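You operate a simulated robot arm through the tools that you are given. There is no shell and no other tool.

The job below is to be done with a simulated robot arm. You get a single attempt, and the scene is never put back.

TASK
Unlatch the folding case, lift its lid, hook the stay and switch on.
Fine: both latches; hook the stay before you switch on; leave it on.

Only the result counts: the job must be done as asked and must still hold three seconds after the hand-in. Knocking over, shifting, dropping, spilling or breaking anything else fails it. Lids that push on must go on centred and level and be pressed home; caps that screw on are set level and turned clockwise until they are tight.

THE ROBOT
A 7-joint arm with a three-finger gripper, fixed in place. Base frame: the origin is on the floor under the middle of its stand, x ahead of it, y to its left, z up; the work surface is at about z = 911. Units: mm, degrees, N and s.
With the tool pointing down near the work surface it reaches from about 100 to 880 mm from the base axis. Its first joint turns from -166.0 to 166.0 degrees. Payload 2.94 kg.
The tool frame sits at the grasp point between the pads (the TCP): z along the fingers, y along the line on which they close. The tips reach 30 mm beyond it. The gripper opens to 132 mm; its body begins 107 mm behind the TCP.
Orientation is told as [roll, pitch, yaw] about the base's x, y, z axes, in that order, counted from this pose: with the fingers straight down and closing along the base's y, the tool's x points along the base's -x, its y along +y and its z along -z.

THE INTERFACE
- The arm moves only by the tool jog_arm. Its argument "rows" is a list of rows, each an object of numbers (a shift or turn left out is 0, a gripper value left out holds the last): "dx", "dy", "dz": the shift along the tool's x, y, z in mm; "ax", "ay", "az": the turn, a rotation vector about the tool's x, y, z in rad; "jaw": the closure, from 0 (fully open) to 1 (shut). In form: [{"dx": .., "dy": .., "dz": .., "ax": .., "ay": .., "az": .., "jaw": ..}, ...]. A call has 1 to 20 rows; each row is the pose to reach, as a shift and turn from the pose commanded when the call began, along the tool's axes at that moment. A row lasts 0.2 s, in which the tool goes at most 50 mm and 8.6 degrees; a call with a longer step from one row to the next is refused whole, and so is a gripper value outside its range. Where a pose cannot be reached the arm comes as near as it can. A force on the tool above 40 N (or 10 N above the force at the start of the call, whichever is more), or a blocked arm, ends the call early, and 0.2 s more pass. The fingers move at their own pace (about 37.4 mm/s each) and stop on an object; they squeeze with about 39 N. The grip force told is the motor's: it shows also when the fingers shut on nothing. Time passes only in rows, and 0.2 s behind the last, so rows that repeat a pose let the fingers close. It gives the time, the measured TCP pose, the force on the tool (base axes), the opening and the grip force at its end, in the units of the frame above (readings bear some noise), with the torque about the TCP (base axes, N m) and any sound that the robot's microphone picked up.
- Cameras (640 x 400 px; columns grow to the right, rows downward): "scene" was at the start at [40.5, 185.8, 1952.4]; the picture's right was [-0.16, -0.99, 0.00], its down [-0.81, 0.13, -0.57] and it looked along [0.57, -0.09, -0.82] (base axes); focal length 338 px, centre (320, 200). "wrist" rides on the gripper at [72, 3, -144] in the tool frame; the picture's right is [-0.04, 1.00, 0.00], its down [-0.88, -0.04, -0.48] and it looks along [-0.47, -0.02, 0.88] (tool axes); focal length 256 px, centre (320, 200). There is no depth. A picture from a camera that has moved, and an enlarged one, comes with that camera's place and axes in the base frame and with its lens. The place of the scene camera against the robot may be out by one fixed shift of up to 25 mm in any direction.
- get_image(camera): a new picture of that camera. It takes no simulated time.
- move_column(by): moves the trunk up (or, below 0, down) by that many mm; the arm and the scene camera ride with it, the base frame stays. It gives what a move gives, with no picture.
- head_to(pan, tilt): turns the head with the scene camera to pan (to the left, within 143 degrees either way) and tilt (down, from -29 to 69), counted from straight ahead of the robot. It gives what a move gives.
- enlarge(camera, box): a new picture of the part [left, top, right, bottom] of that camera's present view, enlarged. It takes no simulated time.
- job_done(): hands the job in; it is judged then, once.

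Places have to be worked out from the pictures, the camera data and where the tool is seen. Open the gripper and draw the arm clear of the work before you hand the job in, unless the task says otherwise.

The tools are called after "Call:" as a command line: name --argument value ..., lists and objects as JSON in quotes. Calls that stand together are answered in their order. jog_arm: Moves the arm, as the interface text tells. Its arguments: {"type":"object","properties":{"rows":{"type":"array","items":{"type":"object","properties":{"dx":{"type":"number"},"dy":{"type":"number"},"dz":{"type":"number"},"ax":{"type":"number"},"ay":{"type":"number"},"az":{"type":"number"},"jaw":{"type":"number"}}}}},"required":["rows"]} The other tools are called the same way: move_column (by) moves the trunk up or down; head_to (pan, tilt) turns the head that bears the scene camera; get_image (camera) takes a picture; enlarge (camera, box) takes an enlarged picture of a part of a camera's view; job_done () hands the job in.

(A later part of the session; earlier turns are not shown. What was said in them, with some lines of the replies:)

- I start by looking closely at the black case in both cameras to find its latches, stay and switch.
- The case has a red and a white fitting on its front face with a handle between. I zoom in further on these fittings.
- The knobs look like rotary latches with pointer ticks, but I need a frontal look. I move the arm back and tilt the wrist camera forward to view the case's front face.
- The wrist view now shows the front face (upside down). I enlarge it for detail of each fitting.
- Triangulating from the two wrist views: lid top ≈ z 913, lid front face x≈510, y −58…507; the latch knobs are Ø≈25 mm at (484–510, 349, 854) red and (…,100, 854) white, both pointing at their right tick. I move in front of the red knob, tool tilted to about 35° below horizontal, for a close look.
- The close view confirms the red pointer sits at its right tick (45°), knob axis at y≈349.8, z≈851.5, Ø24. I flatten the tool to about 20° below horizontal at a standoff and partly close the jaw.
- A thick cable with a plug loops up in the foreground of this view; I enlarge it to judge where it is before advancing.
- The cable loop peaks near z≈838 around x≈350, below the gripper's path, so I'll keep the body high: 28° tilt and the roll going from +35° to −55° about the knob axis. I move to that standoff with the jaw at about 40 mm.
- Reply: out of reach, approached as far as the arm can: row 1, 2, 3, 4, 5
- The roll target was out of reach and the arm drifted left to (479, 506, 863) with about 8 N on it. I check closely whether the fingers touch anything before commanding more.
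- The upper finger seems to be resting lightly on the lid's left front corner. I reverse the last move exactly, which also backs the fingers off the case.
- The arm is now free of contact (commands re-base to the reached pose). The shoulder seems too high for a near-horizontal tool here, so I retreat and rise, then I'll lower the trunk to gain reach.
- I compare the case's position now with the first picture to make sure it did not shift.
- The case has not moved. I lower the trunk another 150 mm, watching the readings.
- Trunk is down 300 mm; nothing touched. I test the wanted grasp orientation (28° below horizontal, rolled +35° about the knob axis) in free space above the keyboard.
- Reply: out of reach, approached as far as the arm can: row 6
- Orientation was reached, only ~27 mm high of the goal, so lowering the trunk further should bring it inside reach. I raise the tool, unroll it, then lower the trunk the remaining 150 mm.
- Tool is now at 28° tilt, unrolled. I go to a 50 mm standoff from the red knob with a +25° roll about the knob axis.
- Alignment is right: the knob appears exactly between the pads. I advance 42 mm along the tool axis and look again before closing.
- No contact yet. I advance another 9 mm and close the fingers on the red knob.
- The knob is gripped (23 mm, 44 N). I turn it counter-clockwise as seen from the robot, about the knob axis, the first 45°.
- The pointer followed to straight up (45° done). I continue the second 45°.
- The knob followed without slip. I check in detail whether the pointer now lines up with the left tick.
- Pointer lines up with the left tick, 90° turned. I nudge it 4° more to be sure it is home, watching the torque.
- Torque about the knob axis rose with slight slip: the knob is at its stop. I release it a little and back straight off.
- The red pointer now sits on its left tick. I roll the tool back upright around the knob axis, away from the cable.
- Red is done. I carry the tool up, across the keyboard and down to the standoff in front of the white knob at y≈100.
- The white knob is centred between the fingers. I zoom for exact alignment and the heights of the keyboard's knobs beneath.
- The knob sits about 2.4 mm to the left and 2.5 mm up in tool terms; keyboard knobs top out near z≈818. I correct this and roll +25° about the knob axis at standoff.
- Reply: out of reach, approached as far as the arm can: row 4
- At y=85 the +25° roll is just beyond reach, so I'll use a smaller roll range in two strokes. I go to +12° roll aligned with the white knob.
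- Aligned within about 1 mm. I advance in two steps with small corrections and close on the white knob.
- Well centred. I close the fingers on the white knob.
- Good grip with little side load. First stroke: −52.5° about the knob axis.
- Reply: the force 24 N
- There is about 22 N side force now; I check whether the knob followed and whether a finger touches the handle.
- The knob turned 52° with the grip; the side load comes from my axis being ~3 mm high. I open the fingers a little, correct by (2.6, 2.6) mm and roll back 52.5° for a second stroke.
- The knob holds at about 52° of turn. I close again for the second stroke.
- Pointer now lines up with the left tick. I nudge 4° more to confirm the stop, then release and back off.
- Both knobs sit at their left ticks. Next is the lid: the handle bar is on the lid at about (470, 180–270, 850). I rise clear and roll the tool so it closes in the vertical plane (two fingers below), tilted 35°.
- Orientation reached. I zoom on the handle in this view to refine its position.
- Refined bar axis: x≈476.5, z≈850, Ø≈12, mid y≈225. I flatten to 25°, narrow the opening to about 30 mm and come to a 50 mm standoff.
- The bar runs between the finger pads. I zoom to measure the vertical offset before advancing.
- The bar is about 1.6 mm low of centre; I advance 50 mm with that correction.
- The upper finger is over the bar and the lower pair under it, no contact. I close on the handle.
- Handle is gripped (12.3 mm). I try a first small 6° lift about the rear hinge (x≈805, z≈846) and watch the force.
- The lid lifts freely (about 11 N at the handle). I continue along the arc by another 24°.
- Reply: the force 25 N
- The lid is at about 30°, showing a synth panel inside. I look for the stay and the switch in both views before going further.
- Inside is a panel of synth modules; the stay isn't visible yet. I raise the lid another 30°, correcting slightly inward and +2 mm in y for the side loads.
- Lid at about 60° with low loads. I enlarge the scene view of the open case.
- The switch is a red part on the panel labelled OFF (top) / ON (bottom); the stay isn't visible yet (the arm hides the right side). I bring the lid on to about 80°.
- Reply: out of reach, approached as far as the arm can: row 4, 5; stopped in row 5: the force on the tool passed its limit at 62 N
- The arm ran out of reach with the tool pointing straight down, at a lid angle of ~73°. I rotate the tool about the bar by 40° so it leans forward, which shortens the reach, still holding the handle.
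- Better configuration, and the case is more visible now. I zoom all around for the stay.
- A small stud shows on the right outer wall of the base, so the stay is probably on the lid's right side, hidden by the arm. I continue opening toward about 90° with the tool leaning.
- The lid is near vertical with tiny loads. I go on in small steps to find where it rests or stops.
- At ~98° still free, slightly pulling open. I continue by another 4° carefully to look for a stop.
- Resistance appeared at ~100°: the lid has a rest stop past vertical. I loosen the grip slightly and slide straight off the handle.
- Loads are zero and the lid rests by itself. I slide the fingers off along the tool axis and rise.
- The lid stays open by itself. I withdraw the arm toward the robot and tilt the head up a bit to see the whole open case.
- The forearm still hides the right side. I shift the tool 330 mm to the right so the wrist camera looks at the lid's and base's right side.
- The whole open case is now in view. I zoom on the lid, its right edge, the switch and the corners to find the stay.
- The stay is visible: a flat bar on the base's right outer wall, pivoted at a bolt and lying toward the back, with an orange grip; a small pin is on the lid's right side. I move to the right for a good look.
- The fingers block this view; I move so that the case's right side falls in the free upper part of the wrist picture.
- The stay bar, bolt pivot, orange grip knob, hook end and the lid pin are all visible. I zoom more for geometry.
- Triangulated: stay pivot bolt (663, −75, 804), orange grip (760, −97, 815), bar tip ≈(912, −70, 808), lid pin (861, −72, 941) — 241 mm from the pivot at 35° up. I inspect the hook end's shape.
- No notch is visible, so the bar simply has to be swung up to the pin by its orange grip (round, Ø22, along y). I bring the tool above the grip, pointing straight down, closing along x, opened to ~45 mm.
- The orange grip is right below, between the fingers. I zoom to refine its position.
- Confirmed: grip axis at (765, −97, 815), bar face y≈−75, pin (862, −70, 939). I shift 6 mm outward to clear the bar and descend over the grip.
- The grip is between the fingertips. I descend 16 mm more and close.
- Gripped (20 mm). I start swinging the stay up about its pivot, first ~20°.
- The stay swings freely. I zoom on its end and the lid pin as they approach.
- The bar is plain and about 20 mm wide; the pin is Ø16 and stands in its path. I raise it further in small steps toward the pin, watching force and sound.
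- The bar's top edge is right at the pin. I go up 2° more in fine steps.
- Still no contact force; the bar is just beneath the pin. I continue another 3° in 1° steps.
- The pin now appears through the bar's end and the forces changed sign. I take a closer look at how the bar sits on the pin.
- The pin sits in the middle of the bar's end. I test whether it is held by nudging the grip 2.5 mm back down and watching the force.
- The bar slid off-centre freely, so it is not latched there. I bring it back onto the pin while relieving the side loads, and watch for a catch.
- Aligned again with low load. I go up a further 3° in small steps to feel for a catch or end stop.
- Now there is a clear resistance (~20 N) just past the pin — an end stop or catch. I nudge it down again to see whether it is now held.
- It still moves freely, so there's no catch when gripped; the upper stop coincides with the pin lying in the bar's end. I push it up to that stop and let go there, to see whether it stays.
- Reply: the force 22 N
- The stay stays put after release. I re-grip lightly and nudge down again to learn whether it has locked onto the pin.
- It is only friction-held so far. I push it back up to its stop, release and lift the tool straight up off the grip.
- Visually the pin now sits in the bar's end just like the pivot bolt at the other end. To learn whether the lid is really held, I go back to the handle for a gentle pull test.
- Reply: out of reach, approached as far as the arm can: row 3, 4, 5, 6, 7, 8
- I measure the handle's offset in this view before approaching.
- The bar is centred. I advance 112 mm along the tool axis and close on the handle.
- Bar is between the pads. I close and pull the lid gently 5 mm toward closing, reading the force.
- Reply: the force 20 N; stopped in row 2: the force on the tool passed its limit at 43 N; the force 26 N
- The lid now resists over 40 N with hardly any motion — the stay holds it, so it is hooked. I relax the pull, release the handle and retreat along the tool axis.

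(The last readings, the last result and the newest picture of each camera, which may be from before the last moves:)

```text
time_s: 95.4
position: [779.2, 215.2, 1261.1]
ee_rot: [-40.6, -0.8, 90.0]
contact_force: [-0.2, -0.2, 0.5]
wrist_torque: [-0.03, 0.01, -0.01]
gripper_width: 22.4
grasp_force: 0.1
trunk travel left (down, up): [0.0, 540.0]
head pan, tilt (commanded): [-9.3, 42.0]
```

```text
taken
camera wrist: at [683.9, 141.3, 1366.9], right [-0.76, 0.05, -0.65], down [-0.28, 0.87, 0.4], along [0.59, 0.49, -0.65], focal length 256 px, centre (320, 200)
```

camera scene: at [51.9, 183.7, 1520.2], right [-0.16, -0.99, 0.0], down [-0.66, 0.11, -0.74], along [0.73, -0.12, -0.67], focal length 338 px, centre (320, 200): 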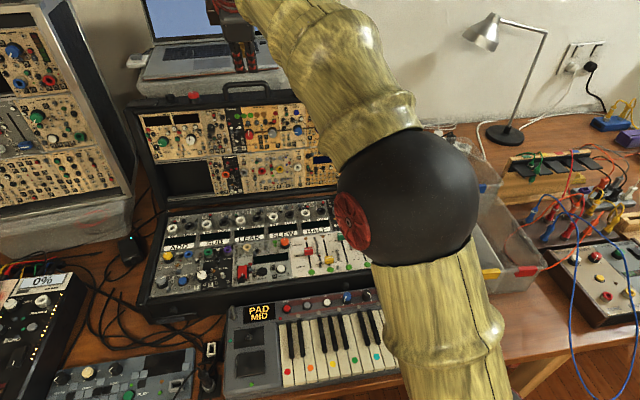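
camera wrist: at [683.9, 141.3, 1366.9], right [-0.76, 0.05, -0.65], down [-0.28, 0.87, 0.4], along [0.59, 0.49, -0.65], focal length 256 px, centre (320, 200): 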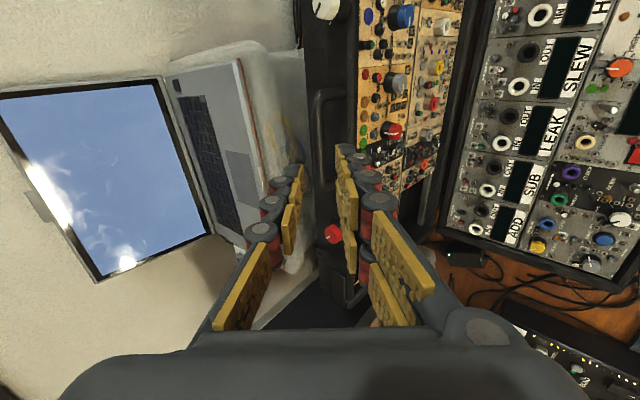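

Released cleanly. I move to the right-hand viewpoint to verify how the stay sits after the pull.

Call:
jog_arm --rows '[{"dy": 36.6, "dz": -31.1}, {"dy": 73.1, "dz": -62.2}, {"dy": 109.7, "dz": -93.3}, {"dy": 146.2, "dz": -124.4}, {"dy": 182.8, "dz": -155.5}, {"dx": 37, "dy": 197.5, "dz": -137.7}, {"dx": 74, "dy": 212.2, "dz": -119.9}, {"dx": 111, "dy": 227, "dz": -102.1}, {"dx": 148, "dy": 241.7, "dz": -84.3}, {"dx": 185, "dy": 256.4, "dz": -66.5}, {"dx": 222, "dy": 271.1, "dz": -48.6}, {"dx": 259, "dy": 285.9, "dz": -30.8}, {"dx": 296, "dy": 300.6, "dz": -13}, {"dx": 333, "dy": 315.3, "dz": 4.8}]'

Call:
get_image --camera "wrist"

Call:
enlarge --camera "wrist" --box '[190, 90, 400, 200]'

Call:
enlarge --camera "scene" --box '[200, 230, 300, 300]'

```text
time_s: 98.4
position: [542.4, -114.4, 1046.9]
ee_rot: [-40.5, -0.8, 90.1]
contact_force: [0.2, 0.1, 0.8]
wrist_torque: [0.02, -0.01, -0.01]
gripper_width: 22.3
grasp_force: 0.1
trunk travel left (down, up): [0.0, 540.0]
head pan, tilt (commanded): [-9.3, 42.0]
```

```text
taken
camera wrist: at [447.6, -188.8, 1153.1], right [-0.76, 0.05, -0.65], down [-0.28, 0.87, 0.4], along [0.59, 0.49, -0.65], focal length 256 px, centre (320, 200)
```

wrist: 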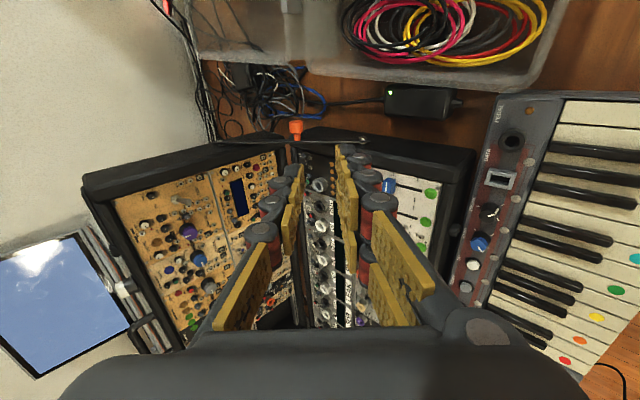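

```text
3.05 times, centred on (295, 145) of wrist
camera zoom: at [447.6, -188.8, 1153.1], right [-0.76, 0.05, -0.65], down [-0.28, 0.87, 0.4], along [0.59, 0.49, -0.65], focal length 780 px, centre (396, 368)
```

zoom: 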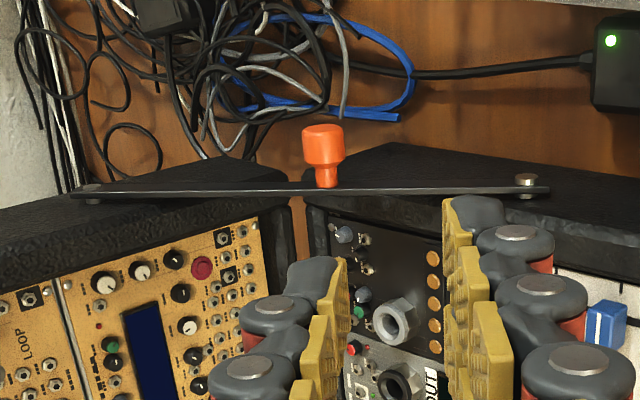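

```text
5.71 times, centred on (250, 265) of scene
camera zoom: at [51.3, 184.1, 1520.2], right [-0.16, -0.99, 0.0], down [-0.66, 0.11, -0.74], along [0.73, -0.12, -0.67], focal length 1933 px, centre (720, -171)
```

zoom: 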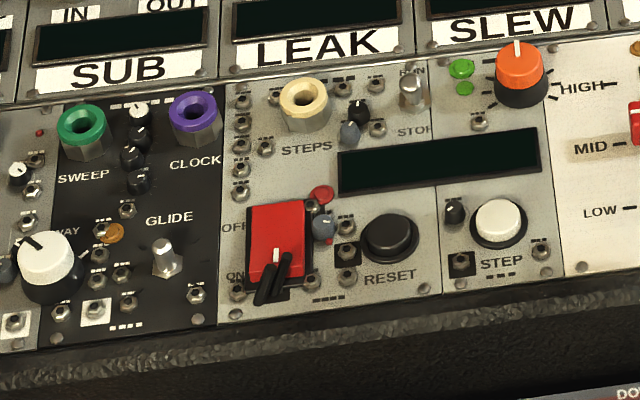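

The stay spans cleanly from the base bolt to the lid pin. Now the switch (red, OFF at top, ON at bottom, about (540, 278, 845)); I move the wrist camera in for a close look.

Call:
jog_arm --rows '[{"dx": -43, "dy": 13, "dz": 3}, {"dx": -86, "dy": 26, "dz": 6}, {"dx": -129, "dy": 39, "dz": 9}, {"dx": -172, "dy": 52, "dz": 12}, {"dx": -215, "dy": 65, "dz": 15}, {"dx": -258, "dy": 78, "dz": 18}, {"dx": -301, "dy": 91, "dz": 21}, {"dx": -344, "dy": 104, "dz": 24}, {"dx": -388, "dy": 117, "dz": 27}, {"dx": -431, "dy": 130.2, "dz": 29.6}]'

Call:
get_image --camera "wrist"

Call:
get_image --camera "scene"

```text
time_s: 100.6
position: [461.6, 317.2, 944.1]
ee_rot: [-40.7, -0.8, 90.1]
contact_force: [-0.7, -0.4, 0.6]
wrist_torque: [0.03, -0.02, 0.04]
gripper_width: 22.3
grasp_force: 0.1
trunk travel left (down, up): [0.0, 540.0]
head pan, tilt (commanded): [-9.3, 42.0]
```

```text
taken
camera wrist: at [366.3, 242.9, 1051.1], right [-0.76, 0.05, -0.65], down [-0.28, 0.87, 0.4], along [0.59, 0.49, -0.65], focal length 256 px, centre (320, 200)
```

wrist: 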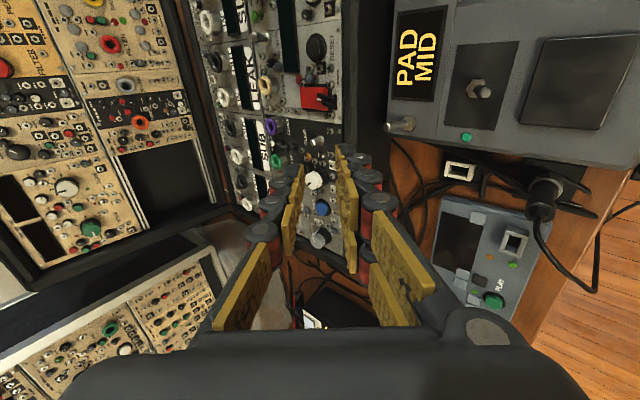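

```text
taken
camera scene: at [51.5, 183.6, 1520.2], right [-0.16, -0.99, 0.0], down [-0.66, 0.11, -0.74], along [0.73, -0.12, -0.67], focal length 338 px, centre (320, 200)
```

scene: 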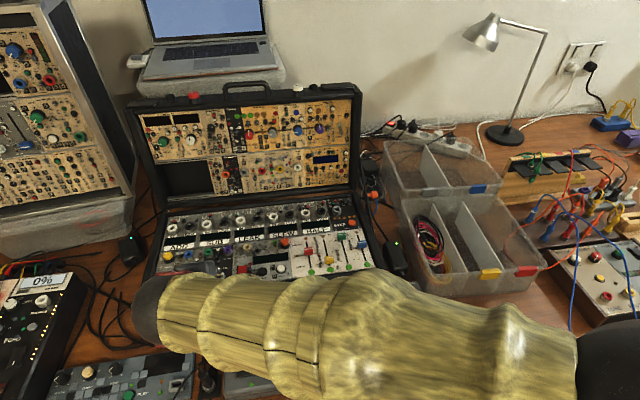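

Call:
enlarge --camera "wrist" --box '[280, 60, 360, 130]'

Call:
enlarge --camera "wrist" --box '[240, 10, 400, 150]'

```text
5.71 times, centred on (320, 95) of wrist
camera zoom: at [366.3, 242.9, 1051.1], right [-0.76, 0.05, -0.65], down [-0.28, 0.87, 0.4], along [0.59, 0.49, -0.65], focal length 1463 px, centre (320, 800)
```

zoom: 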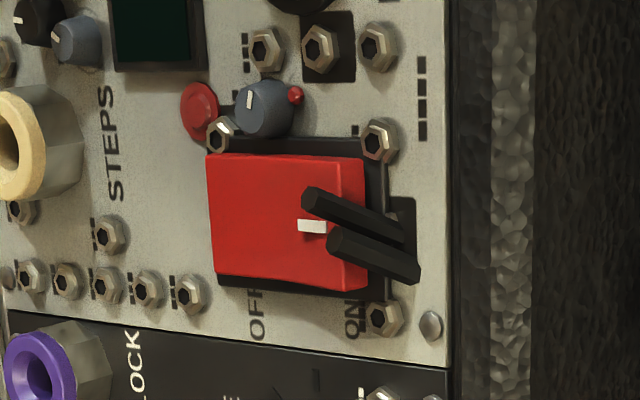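

```text
2.86 times, centred on (320, 80) of wrist
camera zoom: at [366.3, 242.9, 1051.1], right [-0.76, 0.05, -0.65], down [-0.28, 0.87, 0.4], along [0.59, 0.49, -0.65], focal length 731 px, centre (320, 543)
```

zoom: 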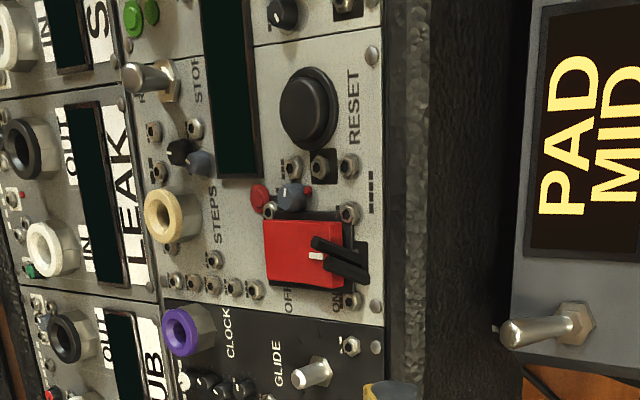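

The switch looks like a red rocker with two black pegs next to its ON end. I take a straight-down view to understand the pegs.

Call:
jog_arm --rows '[{"dx": -5.8, "dy": -10.4, "dz": 8.7, "ax": -0.115}, {"dx": -11.6, "dy": -20.9, "dz": 17.3, "ax": -0.23}, {"dx": -17.4, "dy": -31.3, "dz": 26, "ax": -0.345}, {"dx": -23.2, "dy": -41.7, "dz": 34.7, "ax": -0.46}, {"dx": -29, "dy": -52.2, "dz": 43.3, "ax": -0.575}, {"dx": -34.8, "dy": -62.6, "dz": 52, "ax": -0.69}]'

Call:
get_image --camera "wrist"

Call:
enlarge --camera "wrist" --box '[260, 20, 400, 130]'

```text
time_s: 102.0
position: [544.3, 351.7, 945.2]
ee_rot: [-0.9, -0.8, 90.0]
contact_force: [0.3, 0.2, 0.4]
wrist_torque: [-0.01, -0.04, 0.02]
gripper_width: 22.2
grasp_force: 0.0
trunk travel left (down, up): [0.0, 540.0]
head pan, tilt (commanded): [-9.3, 42.0]
```

```text
taken
camera wrist: at [539.5, 277.2, 1088.5], right [-1.0, 0.04, -0.02], down [0.03, 0.87, 0.49], along [0.03, 0.49, -0.87], focal length 256 px, centre (320, 200)
```

wrist: 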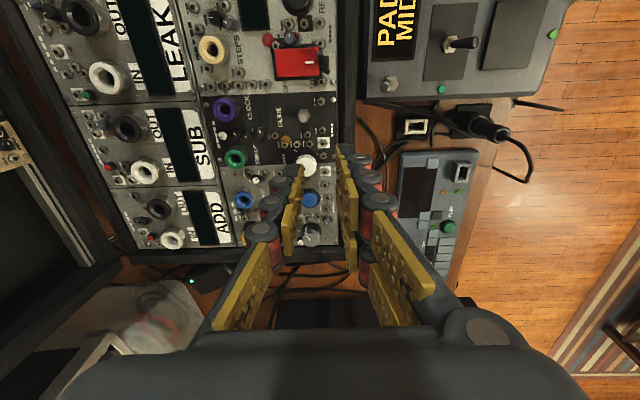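

```text
3.64 times, centred on (330, 75) of wrist
camera zoom: at [539.5, 277.2, 1088.5], right [-1.0, 0.04, -0.02], down [0.03, 0.87, 0.49], along [0.03, 0.49, -0.87], focal length 931 px, centre (284, 654)
```

zoom: 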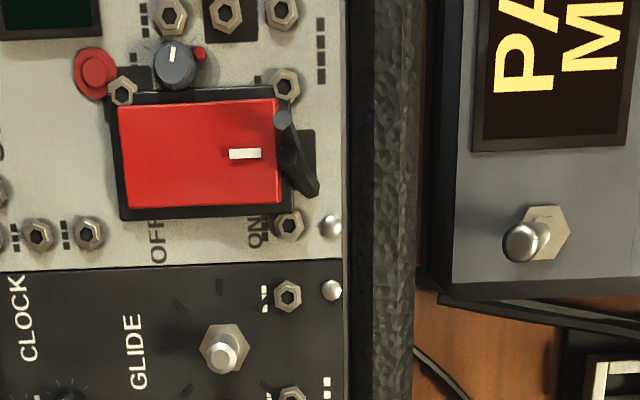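

It is a red rocker: OFF end at the back, ON end (white mark) at the front, x≈543–580, y≈269–290, top z≈838; two thin black pegs stand just in front of it at x≈541. I'll press with one fingertip corner at about (552, 279): close the fingers, tilt the hand so that corner is lowest, and hover above.

Call:
jog_arm --rows '[{"jaw": 1}, {"jaw": 1}, {"dx": 12, "dy": -2.3, "dz": 6, "ax": 0.052, "ay": -0.06, "jaw": 1}, {"dx": 24, "dy": -4.6, "dz": 14, "ax": 0.104, "ay": -0.12}, {"dx": 36, "dy": -6.8, "dz": 24, "ax": 0.156, "ay": -0.18}, {"dx": 48, "dy": -9.1, "dz": 34, "ax": 0.208, "ay": -0.24}, {"dx": 59.2, "dy": -11.4, "dz": 44.3, "ax": 0.26, "ay": -0.3}, {"dx": 59.2, "dy": -11.4, "dz": 44.3, "ax": 0.26, "ay": -0.3}]'

Call:
get_image --camera "wrist"

Call:
get_image --camera "scene"

```text
time_s: 103.8
position: [559.3, 292.4, 900.6]
ee_rot: [-16.4, -17.8, 92.5]
contact_force: [-0.1, 0.0, -0.7]
wrist_torque: [-0.01, 0.01, 0.02]
gripper_width: 0.0
grasp_force: 28.5
trunk travel left (down, up): [0.0, 540.0]
head pan, tilt (commanded): [-9.3, 42.0]
```

```text
taken
camera wrist: at [520.3, 180.3, 1009.5], right [-0.96, 0.08, -0.26], down [-0.13, 0.69, 0.71], along [0.24, 0.72, -0.65], focal length 256 px, centre (320, 200)
```

wrist: 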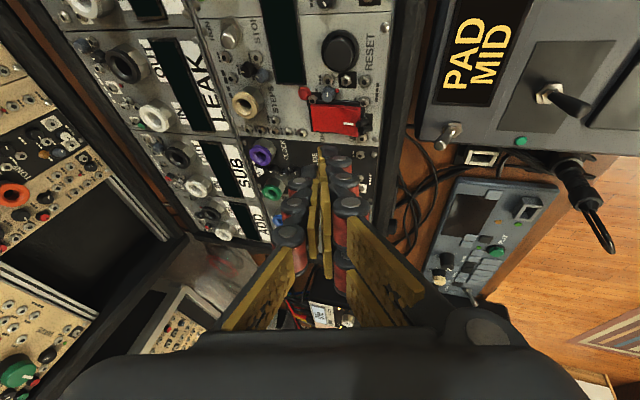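

```text
taken
camera scene: at [51.6, 183.9, 1520.2], right [-0.16, -0.99, 0.0], down [-0.66, 0.11, -0.74], along [0.73, -0.12, -0.67], focal length 338 px, centre (320, 200)
```

scene: 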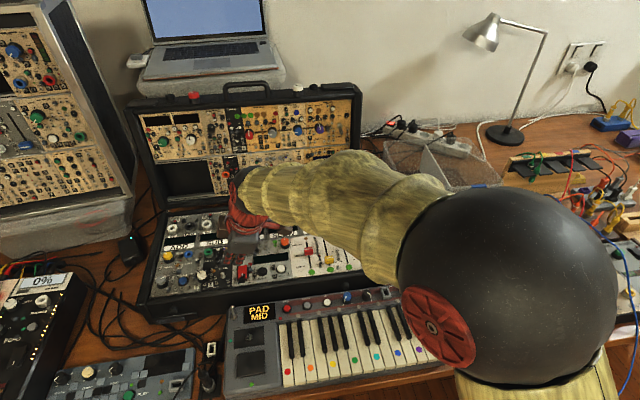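

Call:
enlarge --camera "wrist" --box '[270, 70, 410, 190]'

Call:
enlarge --camera "scene" --box '[210, 230, 290, 300]'

```text
3.33 times, centred on (340, 130) of wrist
camera zoom: at [520.3, 180.3, 1009.5], right [-0.96, 0.08, -0.26], down [-0.13, 0.69, 0.71], along [0.24, 0.72, -0.65], focal length 853 px, centre (253, 433)
```

zoom: 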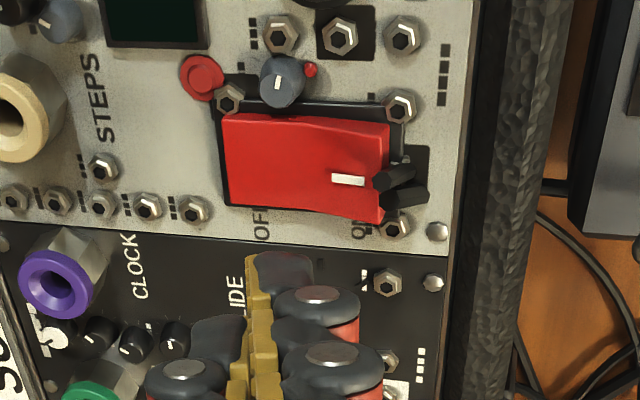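

```text
5.71 times, centred on (250, 265) of scene
camera zoom: at [51.6, 183.9, 1520.2], right [-0.16, -0.99, 0.0], down [-0.66, 0.11, -0.74], along [0.73, -0.12, -0.67], focal length 1933 px, centre (720, -171)
```

zoom: 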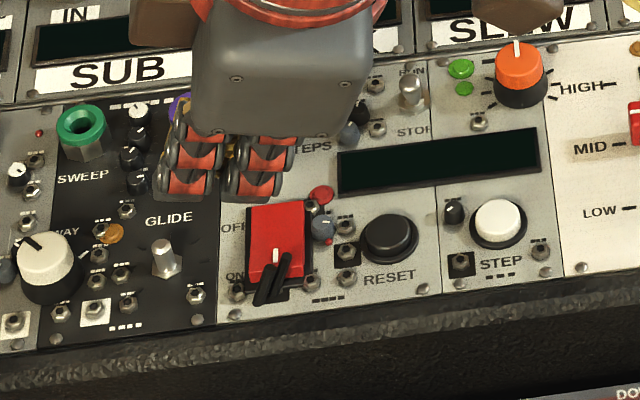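

The fingertip corner (≈(18,13,30) in the tool frame) hovers at about (556, 286, 865); the rocker's ON half is x 545–562 around y 280. I shift 3 mm and come down 18 mm, then check again.

Call:
jog_arm --rows '[{"dx": 2.8, "dy": 2.6, "dz": 4.9}, {"dx": 5.5, "dy": 5.2, "dz": 9.7}, {"dx": 8.3, "dy": 7.7, "dz": 14.6}]'

Call:
enlarge --camera "wrist" --box '[270, 70, 410, 190]'

Call:
enlarge --camera "scene" --box '[210, 230, 290, 300]'

```text
time_s: 104.6
position: [556.0, 289.7, 883.3]
ee_rot: [-16.4, -17.7, 92.7]
contact_force: [-0.6, 0.8, 1.1]
wrist_torque: [-0.02, 0.0, 0.04]
gripper_width: 0.0
grasp_force: 28.8
trunk travel left (down, up): [0.0, 540.0]
head pan, tilt (commanded): [-9.3, 42.0]
```

```text
3.33 times, centred on (340, 130) of wrist
camera zoom: at [517.2, 177.8, 992.4], right [-0.96, 0.08, -0.26], down [-0.13, 0.69, 0.71], along [0.24, 0.72, -0.65], focal length 853 px, centre (253, 433)
```

zoom: 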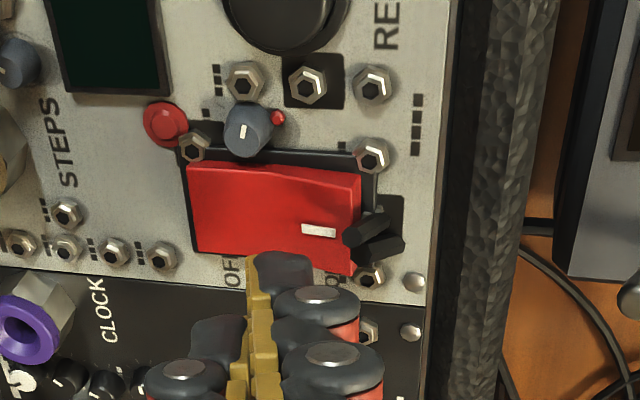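

```text
5.71 times, centred on (250, 265) of scene
camera zoom: at [51.6, 184.0, 1520.2], right [-0.16, -0.99, 0.0], down [-0.66, 0.11, -0.74], along [0.73, -0.12, -0.67], focal length 1933 px, centre (720, -171)
```

zoom: 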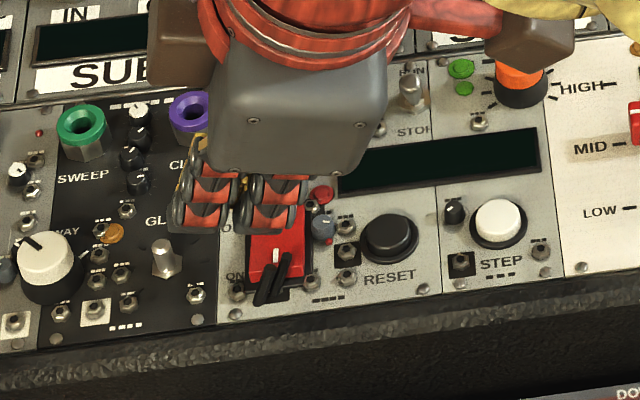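

The corner is right above the white ON mark. I descend 9 mm in small steps to touch.

Call:
jog_arm --rows '[{"dx": 1.2, "dy": 1.1, "dz": 3.6}, {"dx": 2.2, "dy": 1.9, "dz": 6.4}, {"dx": 2.8, "dy": 2.5, "dz": 8.2}]'

Call:
enlarge --camera "wrist" --box '[270, 70, 410, 190]'

Call:
enlarge --camera "scene" --box '[220, 240, 280, 290]'

```text
time_s: 105.4
position: [555.2, 291.0, 874.7]
ee_rot: [-16.5, -17.7, 92.7]
contact_force: [0.8, 0.3, -0.9]
wrist_torque: [-0.02, -0.01, 0.04]
gripper_width: 0.0
grasp_force: 28.6
trunk travel left (down, up): [0.0, 540.0]
head pan, tilt (commanded): [-9.3, 42.0]
```

```text
3.33 times, centred on (340, 130) of wrist
camera zoom: at [517.1, 177.6, 983.2], right [-0.96, 0.08, -0.26], down [-0.13, 0.69, 0.71], along [0.23, 0.72, -0.65], focal length 853 px, centre (253, 433)
```

zoom: 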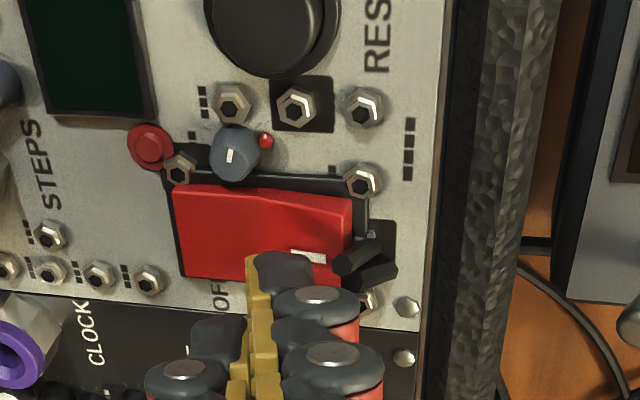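

```text
8.00 times, centred on (250, 265) of scene
camera zoom: at [51.6, 184.0, 1520.2], right [-0.16, -0.99, 0.0], down [-0.66, 0.11, -0.74], along [0.73, -0.12, -0.67], focal length 2706 px, centre (880, -320)
```

zoom: 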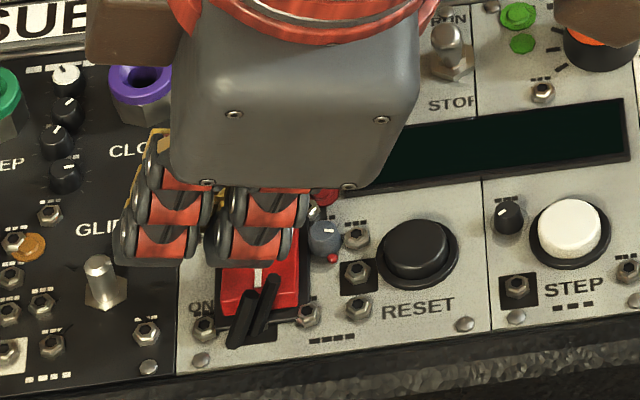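

No contact yet; the mark is just under the tip. I continue down in small steps and watch the vertical force.

Call:
jog_arm --rows '[{"dx": 0.3, "dy": 1.0, "dz": 0.8}, {"dx": 0.9, "dy": 1.5, "dz": 2.6}, {"dx": 0.9, "dy": 1.5, "dz": 2.6}]'

Call:
enlarge --camera "wrist" --box '[270, 70, 410, 190]'

```text
time_s: 106.2
position: [555.3, 290.3, 871.4]
ee_rot: [-16.5, -17.8, 92.7]
contact_force: [0.8, 0.5, -0.3]
wrist_torque: [0.02, 0.02, 0.01]
gripper_width: 0.0
grasp_force: 28.5
trunk travel left (down, up): [0.0, 540.0]
head pan, tilt (commanded): [-9.3, 42.0]
```

```text
3.33 times, centred on (340, 130) of wrist
camera zoom: at [516.2, 177.6, 980.1], right [-0.96, 0.08, -0.26], down [-0.13, 0.69, 0.71], along [0.24, 0.72, -0.65], focal length 853 px, centre (253, 433)
```

zoom: 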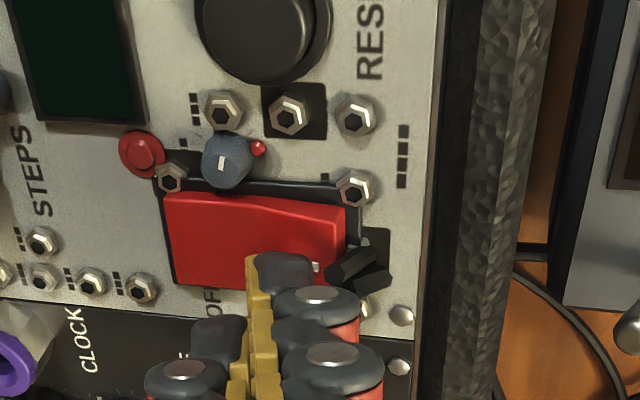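

Still free. I keep lowering in 2 mm steps.

Call:
jog_arm --rows '[{"dx": 0.3, "dy": 0.3, "dz": 0.9}, {"dx": 0.6, "dy": 0.5, "dz": 1.8}, {"dx": 0.6, "dy": 0.5, "dz": 1.8}]'

Call:
jog_arm --rows '[{"dx": 0.3, "dy": 0.3, "dz": 0.9}, {"dx": 0.6, "dy": 0.5, "dz": 1.8}, {"dx": 0.6, "dy": 0.5, "dz": 1.8}]'

Call:
enlarge --camera "wrist" --box '[270, 70, 410, 190]'

Call:
enlarge --camera "scene" --box '[220, 240, 280, 290]'

```text
time_s: 107.0
position: [554.1, 291.3, 869.1]
ee_rot: [-16.6, -17.8, 92.7]
contact_force: [-1.5, -0.2, 0.7]
wrist_torque: [-0.02, 0.04, 0.02]
gripper_width: 0.0
grasp_force: 28.4
trunk travel left (down, up): [0.0, 540.0]
head pan, tilt (commanded): [-9.3, 42.0]
```

```text
time_s: 107.8
position: [554.7, 290.4, 867.2]
ee_rot: [-16.6, -17.7, 92.9]
contact_force: [-2.4, -0.3, 3.9]
wrist_torque: [-0.06, 0.08, -0.06]
gripper_width: 0.0
grasp_force: 28.6
trunk travel left (down, up): [0.0, 540.0]
head pan, tilt (commanded): [-9.3, 42.0]
heard: click
```

```text
3.33 times, centred on (340, 130) of wrist
camera zoom: at [515.7, 178.7, 976.5], right [-0.96, 0.08, -0.26], down [-0.13, 0.69, 0.71], along [0.24, 0.72, -0.65], focal length 853 px, centre (253, 433)
```

zoom: 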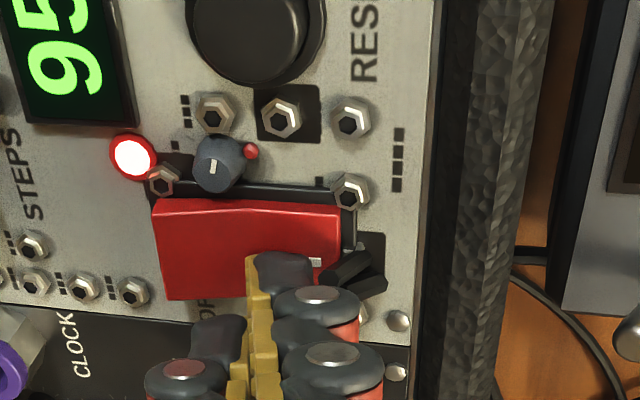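

```text
8.00 times, centred on (250, 265) of scene
camera zoom: at [51.1, 183.9, 1520.3], right [-0.16, -0.99, 0.0], down [-0.66, 0.11, -0.74], along [0.73, -0.12, -0.67], focal length 2706 px, centre (880, -320)
```

zoom: 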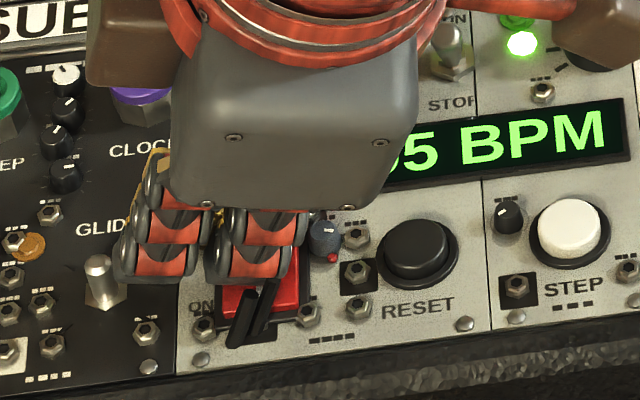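

Click heard; the indicator lit and the display reads "95 BPM" — it is on. I lift straight up and check that it stays on.

Call:
jog_arm --rows '[{"dx": -1.6, "dy": -1.4, "dz": -4.5}, {"dx": -4.7, "dy": -4.1, "dz": -13.6}, {"dx": -9.3, "dy": -8.3, "dz": -27.2}, {"dx": -18.6, "dy": -16.5, "dz": -54.5}, {"dx": -31, "dy": -27.5, "dz": -90.8}]'

Call:
get_image --camera "wrist"

Call:
enlarge --camera "wrist" --box '[270, 20, 410, 140]'

Call:
enlarge --camera "scene" --box '[200, 230, 310, 300]'

```text
time_s: 109.0
position: [553.1, 293.7, 968.1]
ee_rot: [-16.4, -17.7, 92.6]
contact_force: [0.4, 0.0, 0.0]
wrist_torque: [-0.01, 0.02, 0.02]
gripper_width: 0.2
grasp_force: 28.1
trunk travel left (down, up): [0.0, 540.0]
head pan, tilt (commanded): [-9.3, 42.0]
```

```text
taken
camera wrist: at [514.8, 179.2, 1077.6], right [-0.96, 0.08, -0.26], down [-0.13, 0.69, 0.71], along [0.23, 0.72, -0.65], focal length 256 px, centre (320, 200)
```

wrist: 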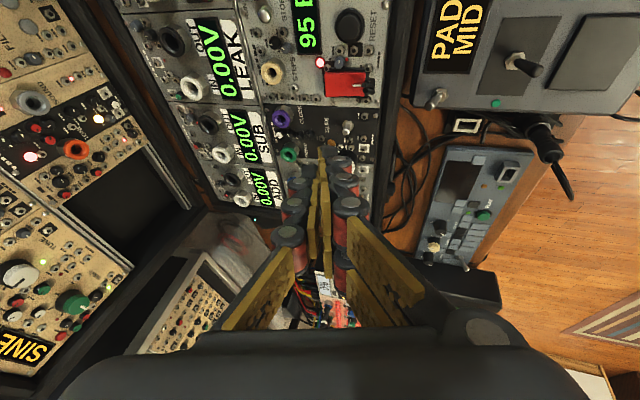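

```text
3.33 times, centred on (340, 80) of wrist
camera zoom: at [514.8, 179.2, 1077.6], right [-0.96, 0.08, -0.26], down [-0.13, 0.69, 0.71], along [0.23, 0.72, -0.65], focal length 853 px, centre (253, 600)
```

zoom: 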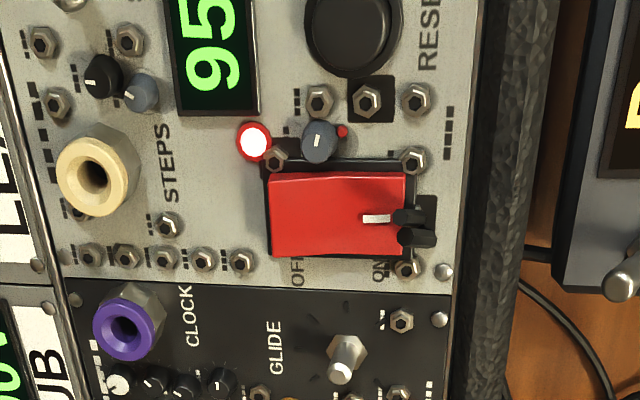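

```text
5.71 times, centred on (255, 265) of scene
camera zoom: at [51.7, 184.0, 1520.2], right [-0.16, -0.99, 0.0], down [-0.66, 0.11, -0.74], along [0.73, -0.12, -0.67], focal length 1933 px, centre (691, -171)
```

zoom: 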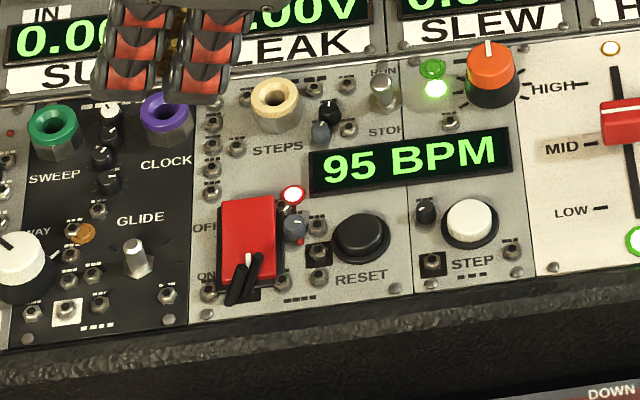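

Everything is lit and stays on. I withdraw the arm up and back and open the gripper.

Call:
jog_arm --rows '[{"dx": 5.2, "dy": 24.6, "dz": -36.5}, {"dx": 10.4, "dy": 49.1, "dz": -72.9}, {"dx": 15.6, "dy": 73.7, "dz": -109.4}, {"dx": 20.7, "dy": 98.2, "dz": -145.8}, {"dx": 25.9, "dy": 122.8, "dz": -182.3}, {"dx": 31.1, "dy": 147.3, "dz": -218.7, "jaw": 0.5}, {"dx": 31.1, "dy": 147.3, "dz": -218.7, "jaw": 0}, {"dx": 31.1, "dy": 147.3, "dz": -218.7, "jaw": 0}, {"dx": 31.1, "dy": 147.3, "dz": -218.7, "jaw": 0}, {"dx": 31.1, "dy": 147.3, "dz": -218.7, "jaw": 0}, {"dx": 31.1, "dy": 147.3, "dz": -218.7, "jaw": 0}]'

Call:
get_image --camera "scene"

Call:
get_image --camera "wrist"

```text
time_s: 111.4
position: [353.0, 203.1, 1119.2]
ee_rot: [-16.4, -17.8, 92.7]
contact_force: [0.9, -1.3, 0.4]
wrist_torque: [0.03, 0.0, 0.03]
gripper_width: 96.0
grasp_force: 0.0
trunk travel left (down, up): [0.0, 540.0]
head pan, tilt (commanded): [-9.3, 42.0]
```

```text
taken
camera scene: at [51.4, 183.9, 1520.2], right [-0.16, -0.99, 0.0], down [-0.66, 0.11, -0.74], along [0.73, -0.12, -0.67], focal length 338 px, centre (320, 200)
```

scene: 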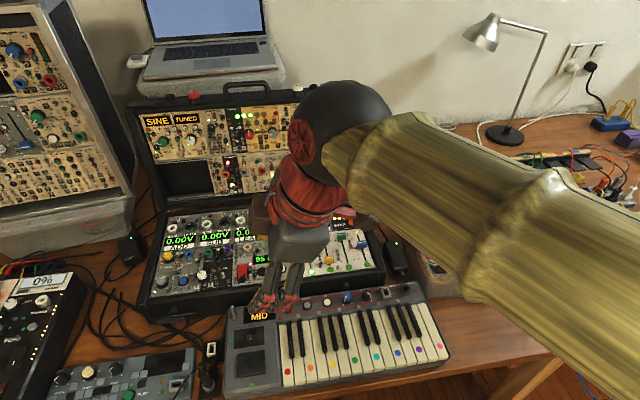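

```text
taken
camera wrist: at [314.9, 90.8, 1227.3], right [-0.96, 0.08, -0.26], down [-0.13, 0.69, 0.71], along [0.24, 0.72, -0.65], focal length 256 px, centre (320, 200)
```

wrist: 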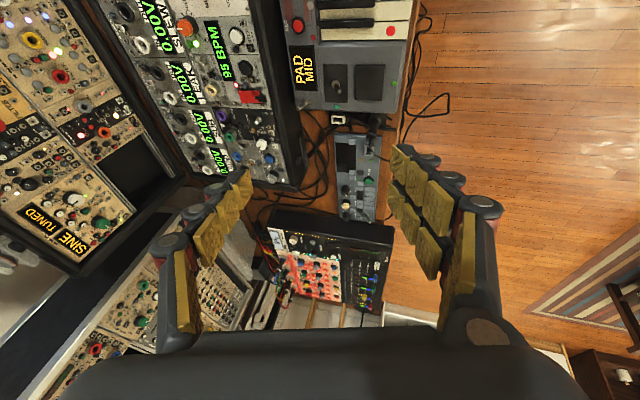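

I move the arm off to the right for a final check of the stay, the lid and the surroundings.

Call:
jog_arm --rows '[{"dx": 34, "dy": -13.7, "dz": -22.5}, {"dx": 68, "dy": -27.4, "dz": -45}, {"dx": 102, "dy": -41.1, "dz": -67.5}, {"dx": 136.5, "dy": -54.9, "dz": -90}, {"dx": 170.6, "dy": -68.6, "dz": -112.5}, {"dx": 204.8, "dy": -82.3, "dz": -135}, {"dx": 239, "dy": -96, "dz": -157.5}, {"dx": 273, "dy": -109.7, "dz": -180, "jaw": 0}]'

Call:
get_image --camera "scene"

Call:
get_image --camera "wrist"

```text
time_s: 113.2
position: [426.9, -117.6, 1227.3]
ee_rot: [-16.4, -17.9, 92.8]
contact_force: [-0.3, 1.7, 0.3]
wrist_torque: [-0.06, -0.04, 0.01]
gripper_width: 131.9
grasp_force: 0.2
trunk travel left (down, up): [0.0, 540.0]
head pan, tilt (commanded): [-9.3, 42.0]
```

```text
taken
camera scene: at [51.4, 184.0, 1520.2], right [-0.16, -0.99, 0.0], down [-0.66, 0.11, -0.74], along [0.73, -0.12, -0.67], focal length 338 px, centre (320, 200)
```

scene: 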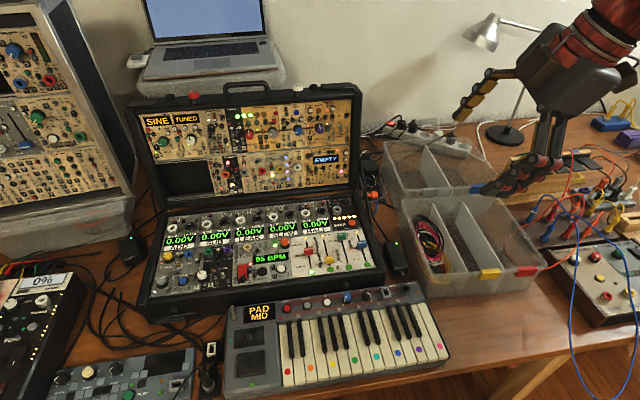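

```text
taken
camera wrist: at [389.0, -230.6, 1335.4], right [-0.96, 0.08, -0.26], down [-0.13, 0.69, 0.71], along [0.23, 0.72, -0.65], focal length 256 px, centre (320, 200)
```

wrist: 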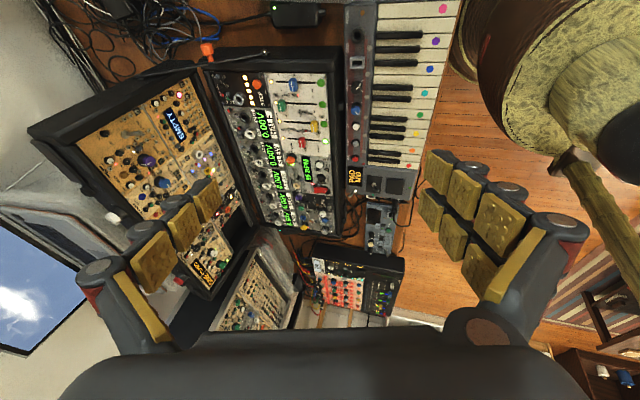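

Call:
enlarge --camera "wrist" --box '[110, 20, 290, 120]'

Call:
enlarge --camera "scene" --box '[120, 70, 400, 320]'

```text
3.56 times, centred on (200, 70) of wrist
camera zoom: at [389.0, -230.6, 1335.4], right [-0.96, 0.08, -0.26], down [-0.13, 0.69, 0.71], along [0.23, 0.72, -0.65], focal length 910 px, centre (747, 662)
```

zoom: 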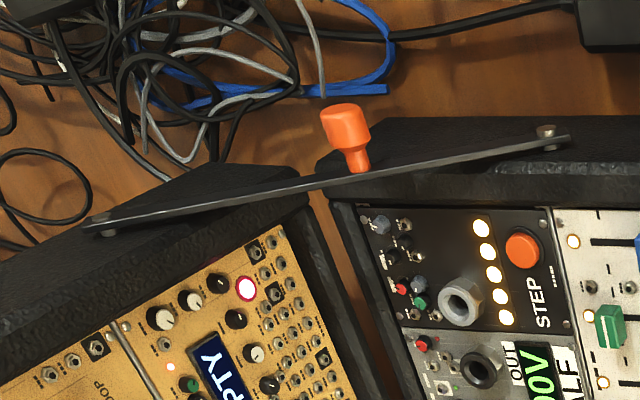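

```text
1.60 times, centred on (260, 195) of scene
camera zoom: at [51.4, 184.0, 1520.2], right [-0.16, -0.99, 0.0], down [-0.66, 0.11, -0.74], along [0.73, -0.12, -0.67], focal length 541 px, centre (416, 208)
```

zoom: 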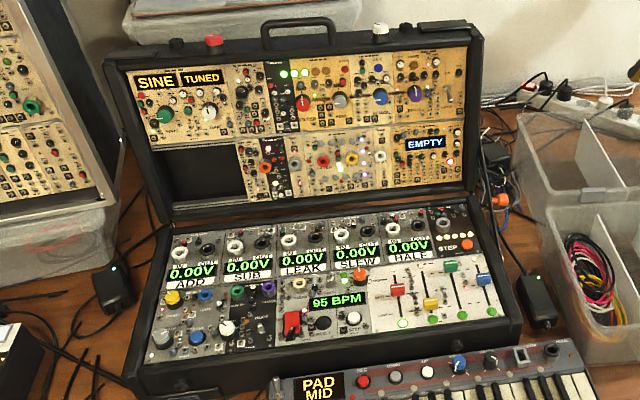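

Both latches are turned and the lid is open. The stay runs from the base bolt to the lid pin and held the lid under a pull of more than 40 N. The power is on with the displays lit, the surroundings look undisturbed, and the arm is clear with the gripper open. I hand the job in.

Call:
job_done

```text
The job is handed in.
```

The case is unlatched and open, the stay is hooked, and the power is on. The job has been handed in; no pass/fail result came back.

- **Latches:** both front knobs, red and white, are turned 90° from their right tick to their left tick, up to the stop.
- **Lid:** it was lifted by the handle to about 100°, where it rests against its own stop.
- **Stay:** I swung the bar on the right side up until the lid pin sat in its end. I then pulled on the lid; it gave only a few millimetres before the pull passed 40 N, so I took the stay as hooked. It never clicked and could still be nudged down by hand beforehand, so the pull test is the only evidence that it holds.
- **Switch:** pressed to ON after the stay was hooked. I heard a click, the indicator lit, and the displays came on ("95 BPM"). It was still on in the last picture, about 5 seconds later.

Early on, the arm drifted out of reach and rested a finger on the lid's left front corner with about 8 N. A picture comparison showed the case had not moved. Nothing else looked shifted in the final pictures, and the arm is clear with the gripper open.
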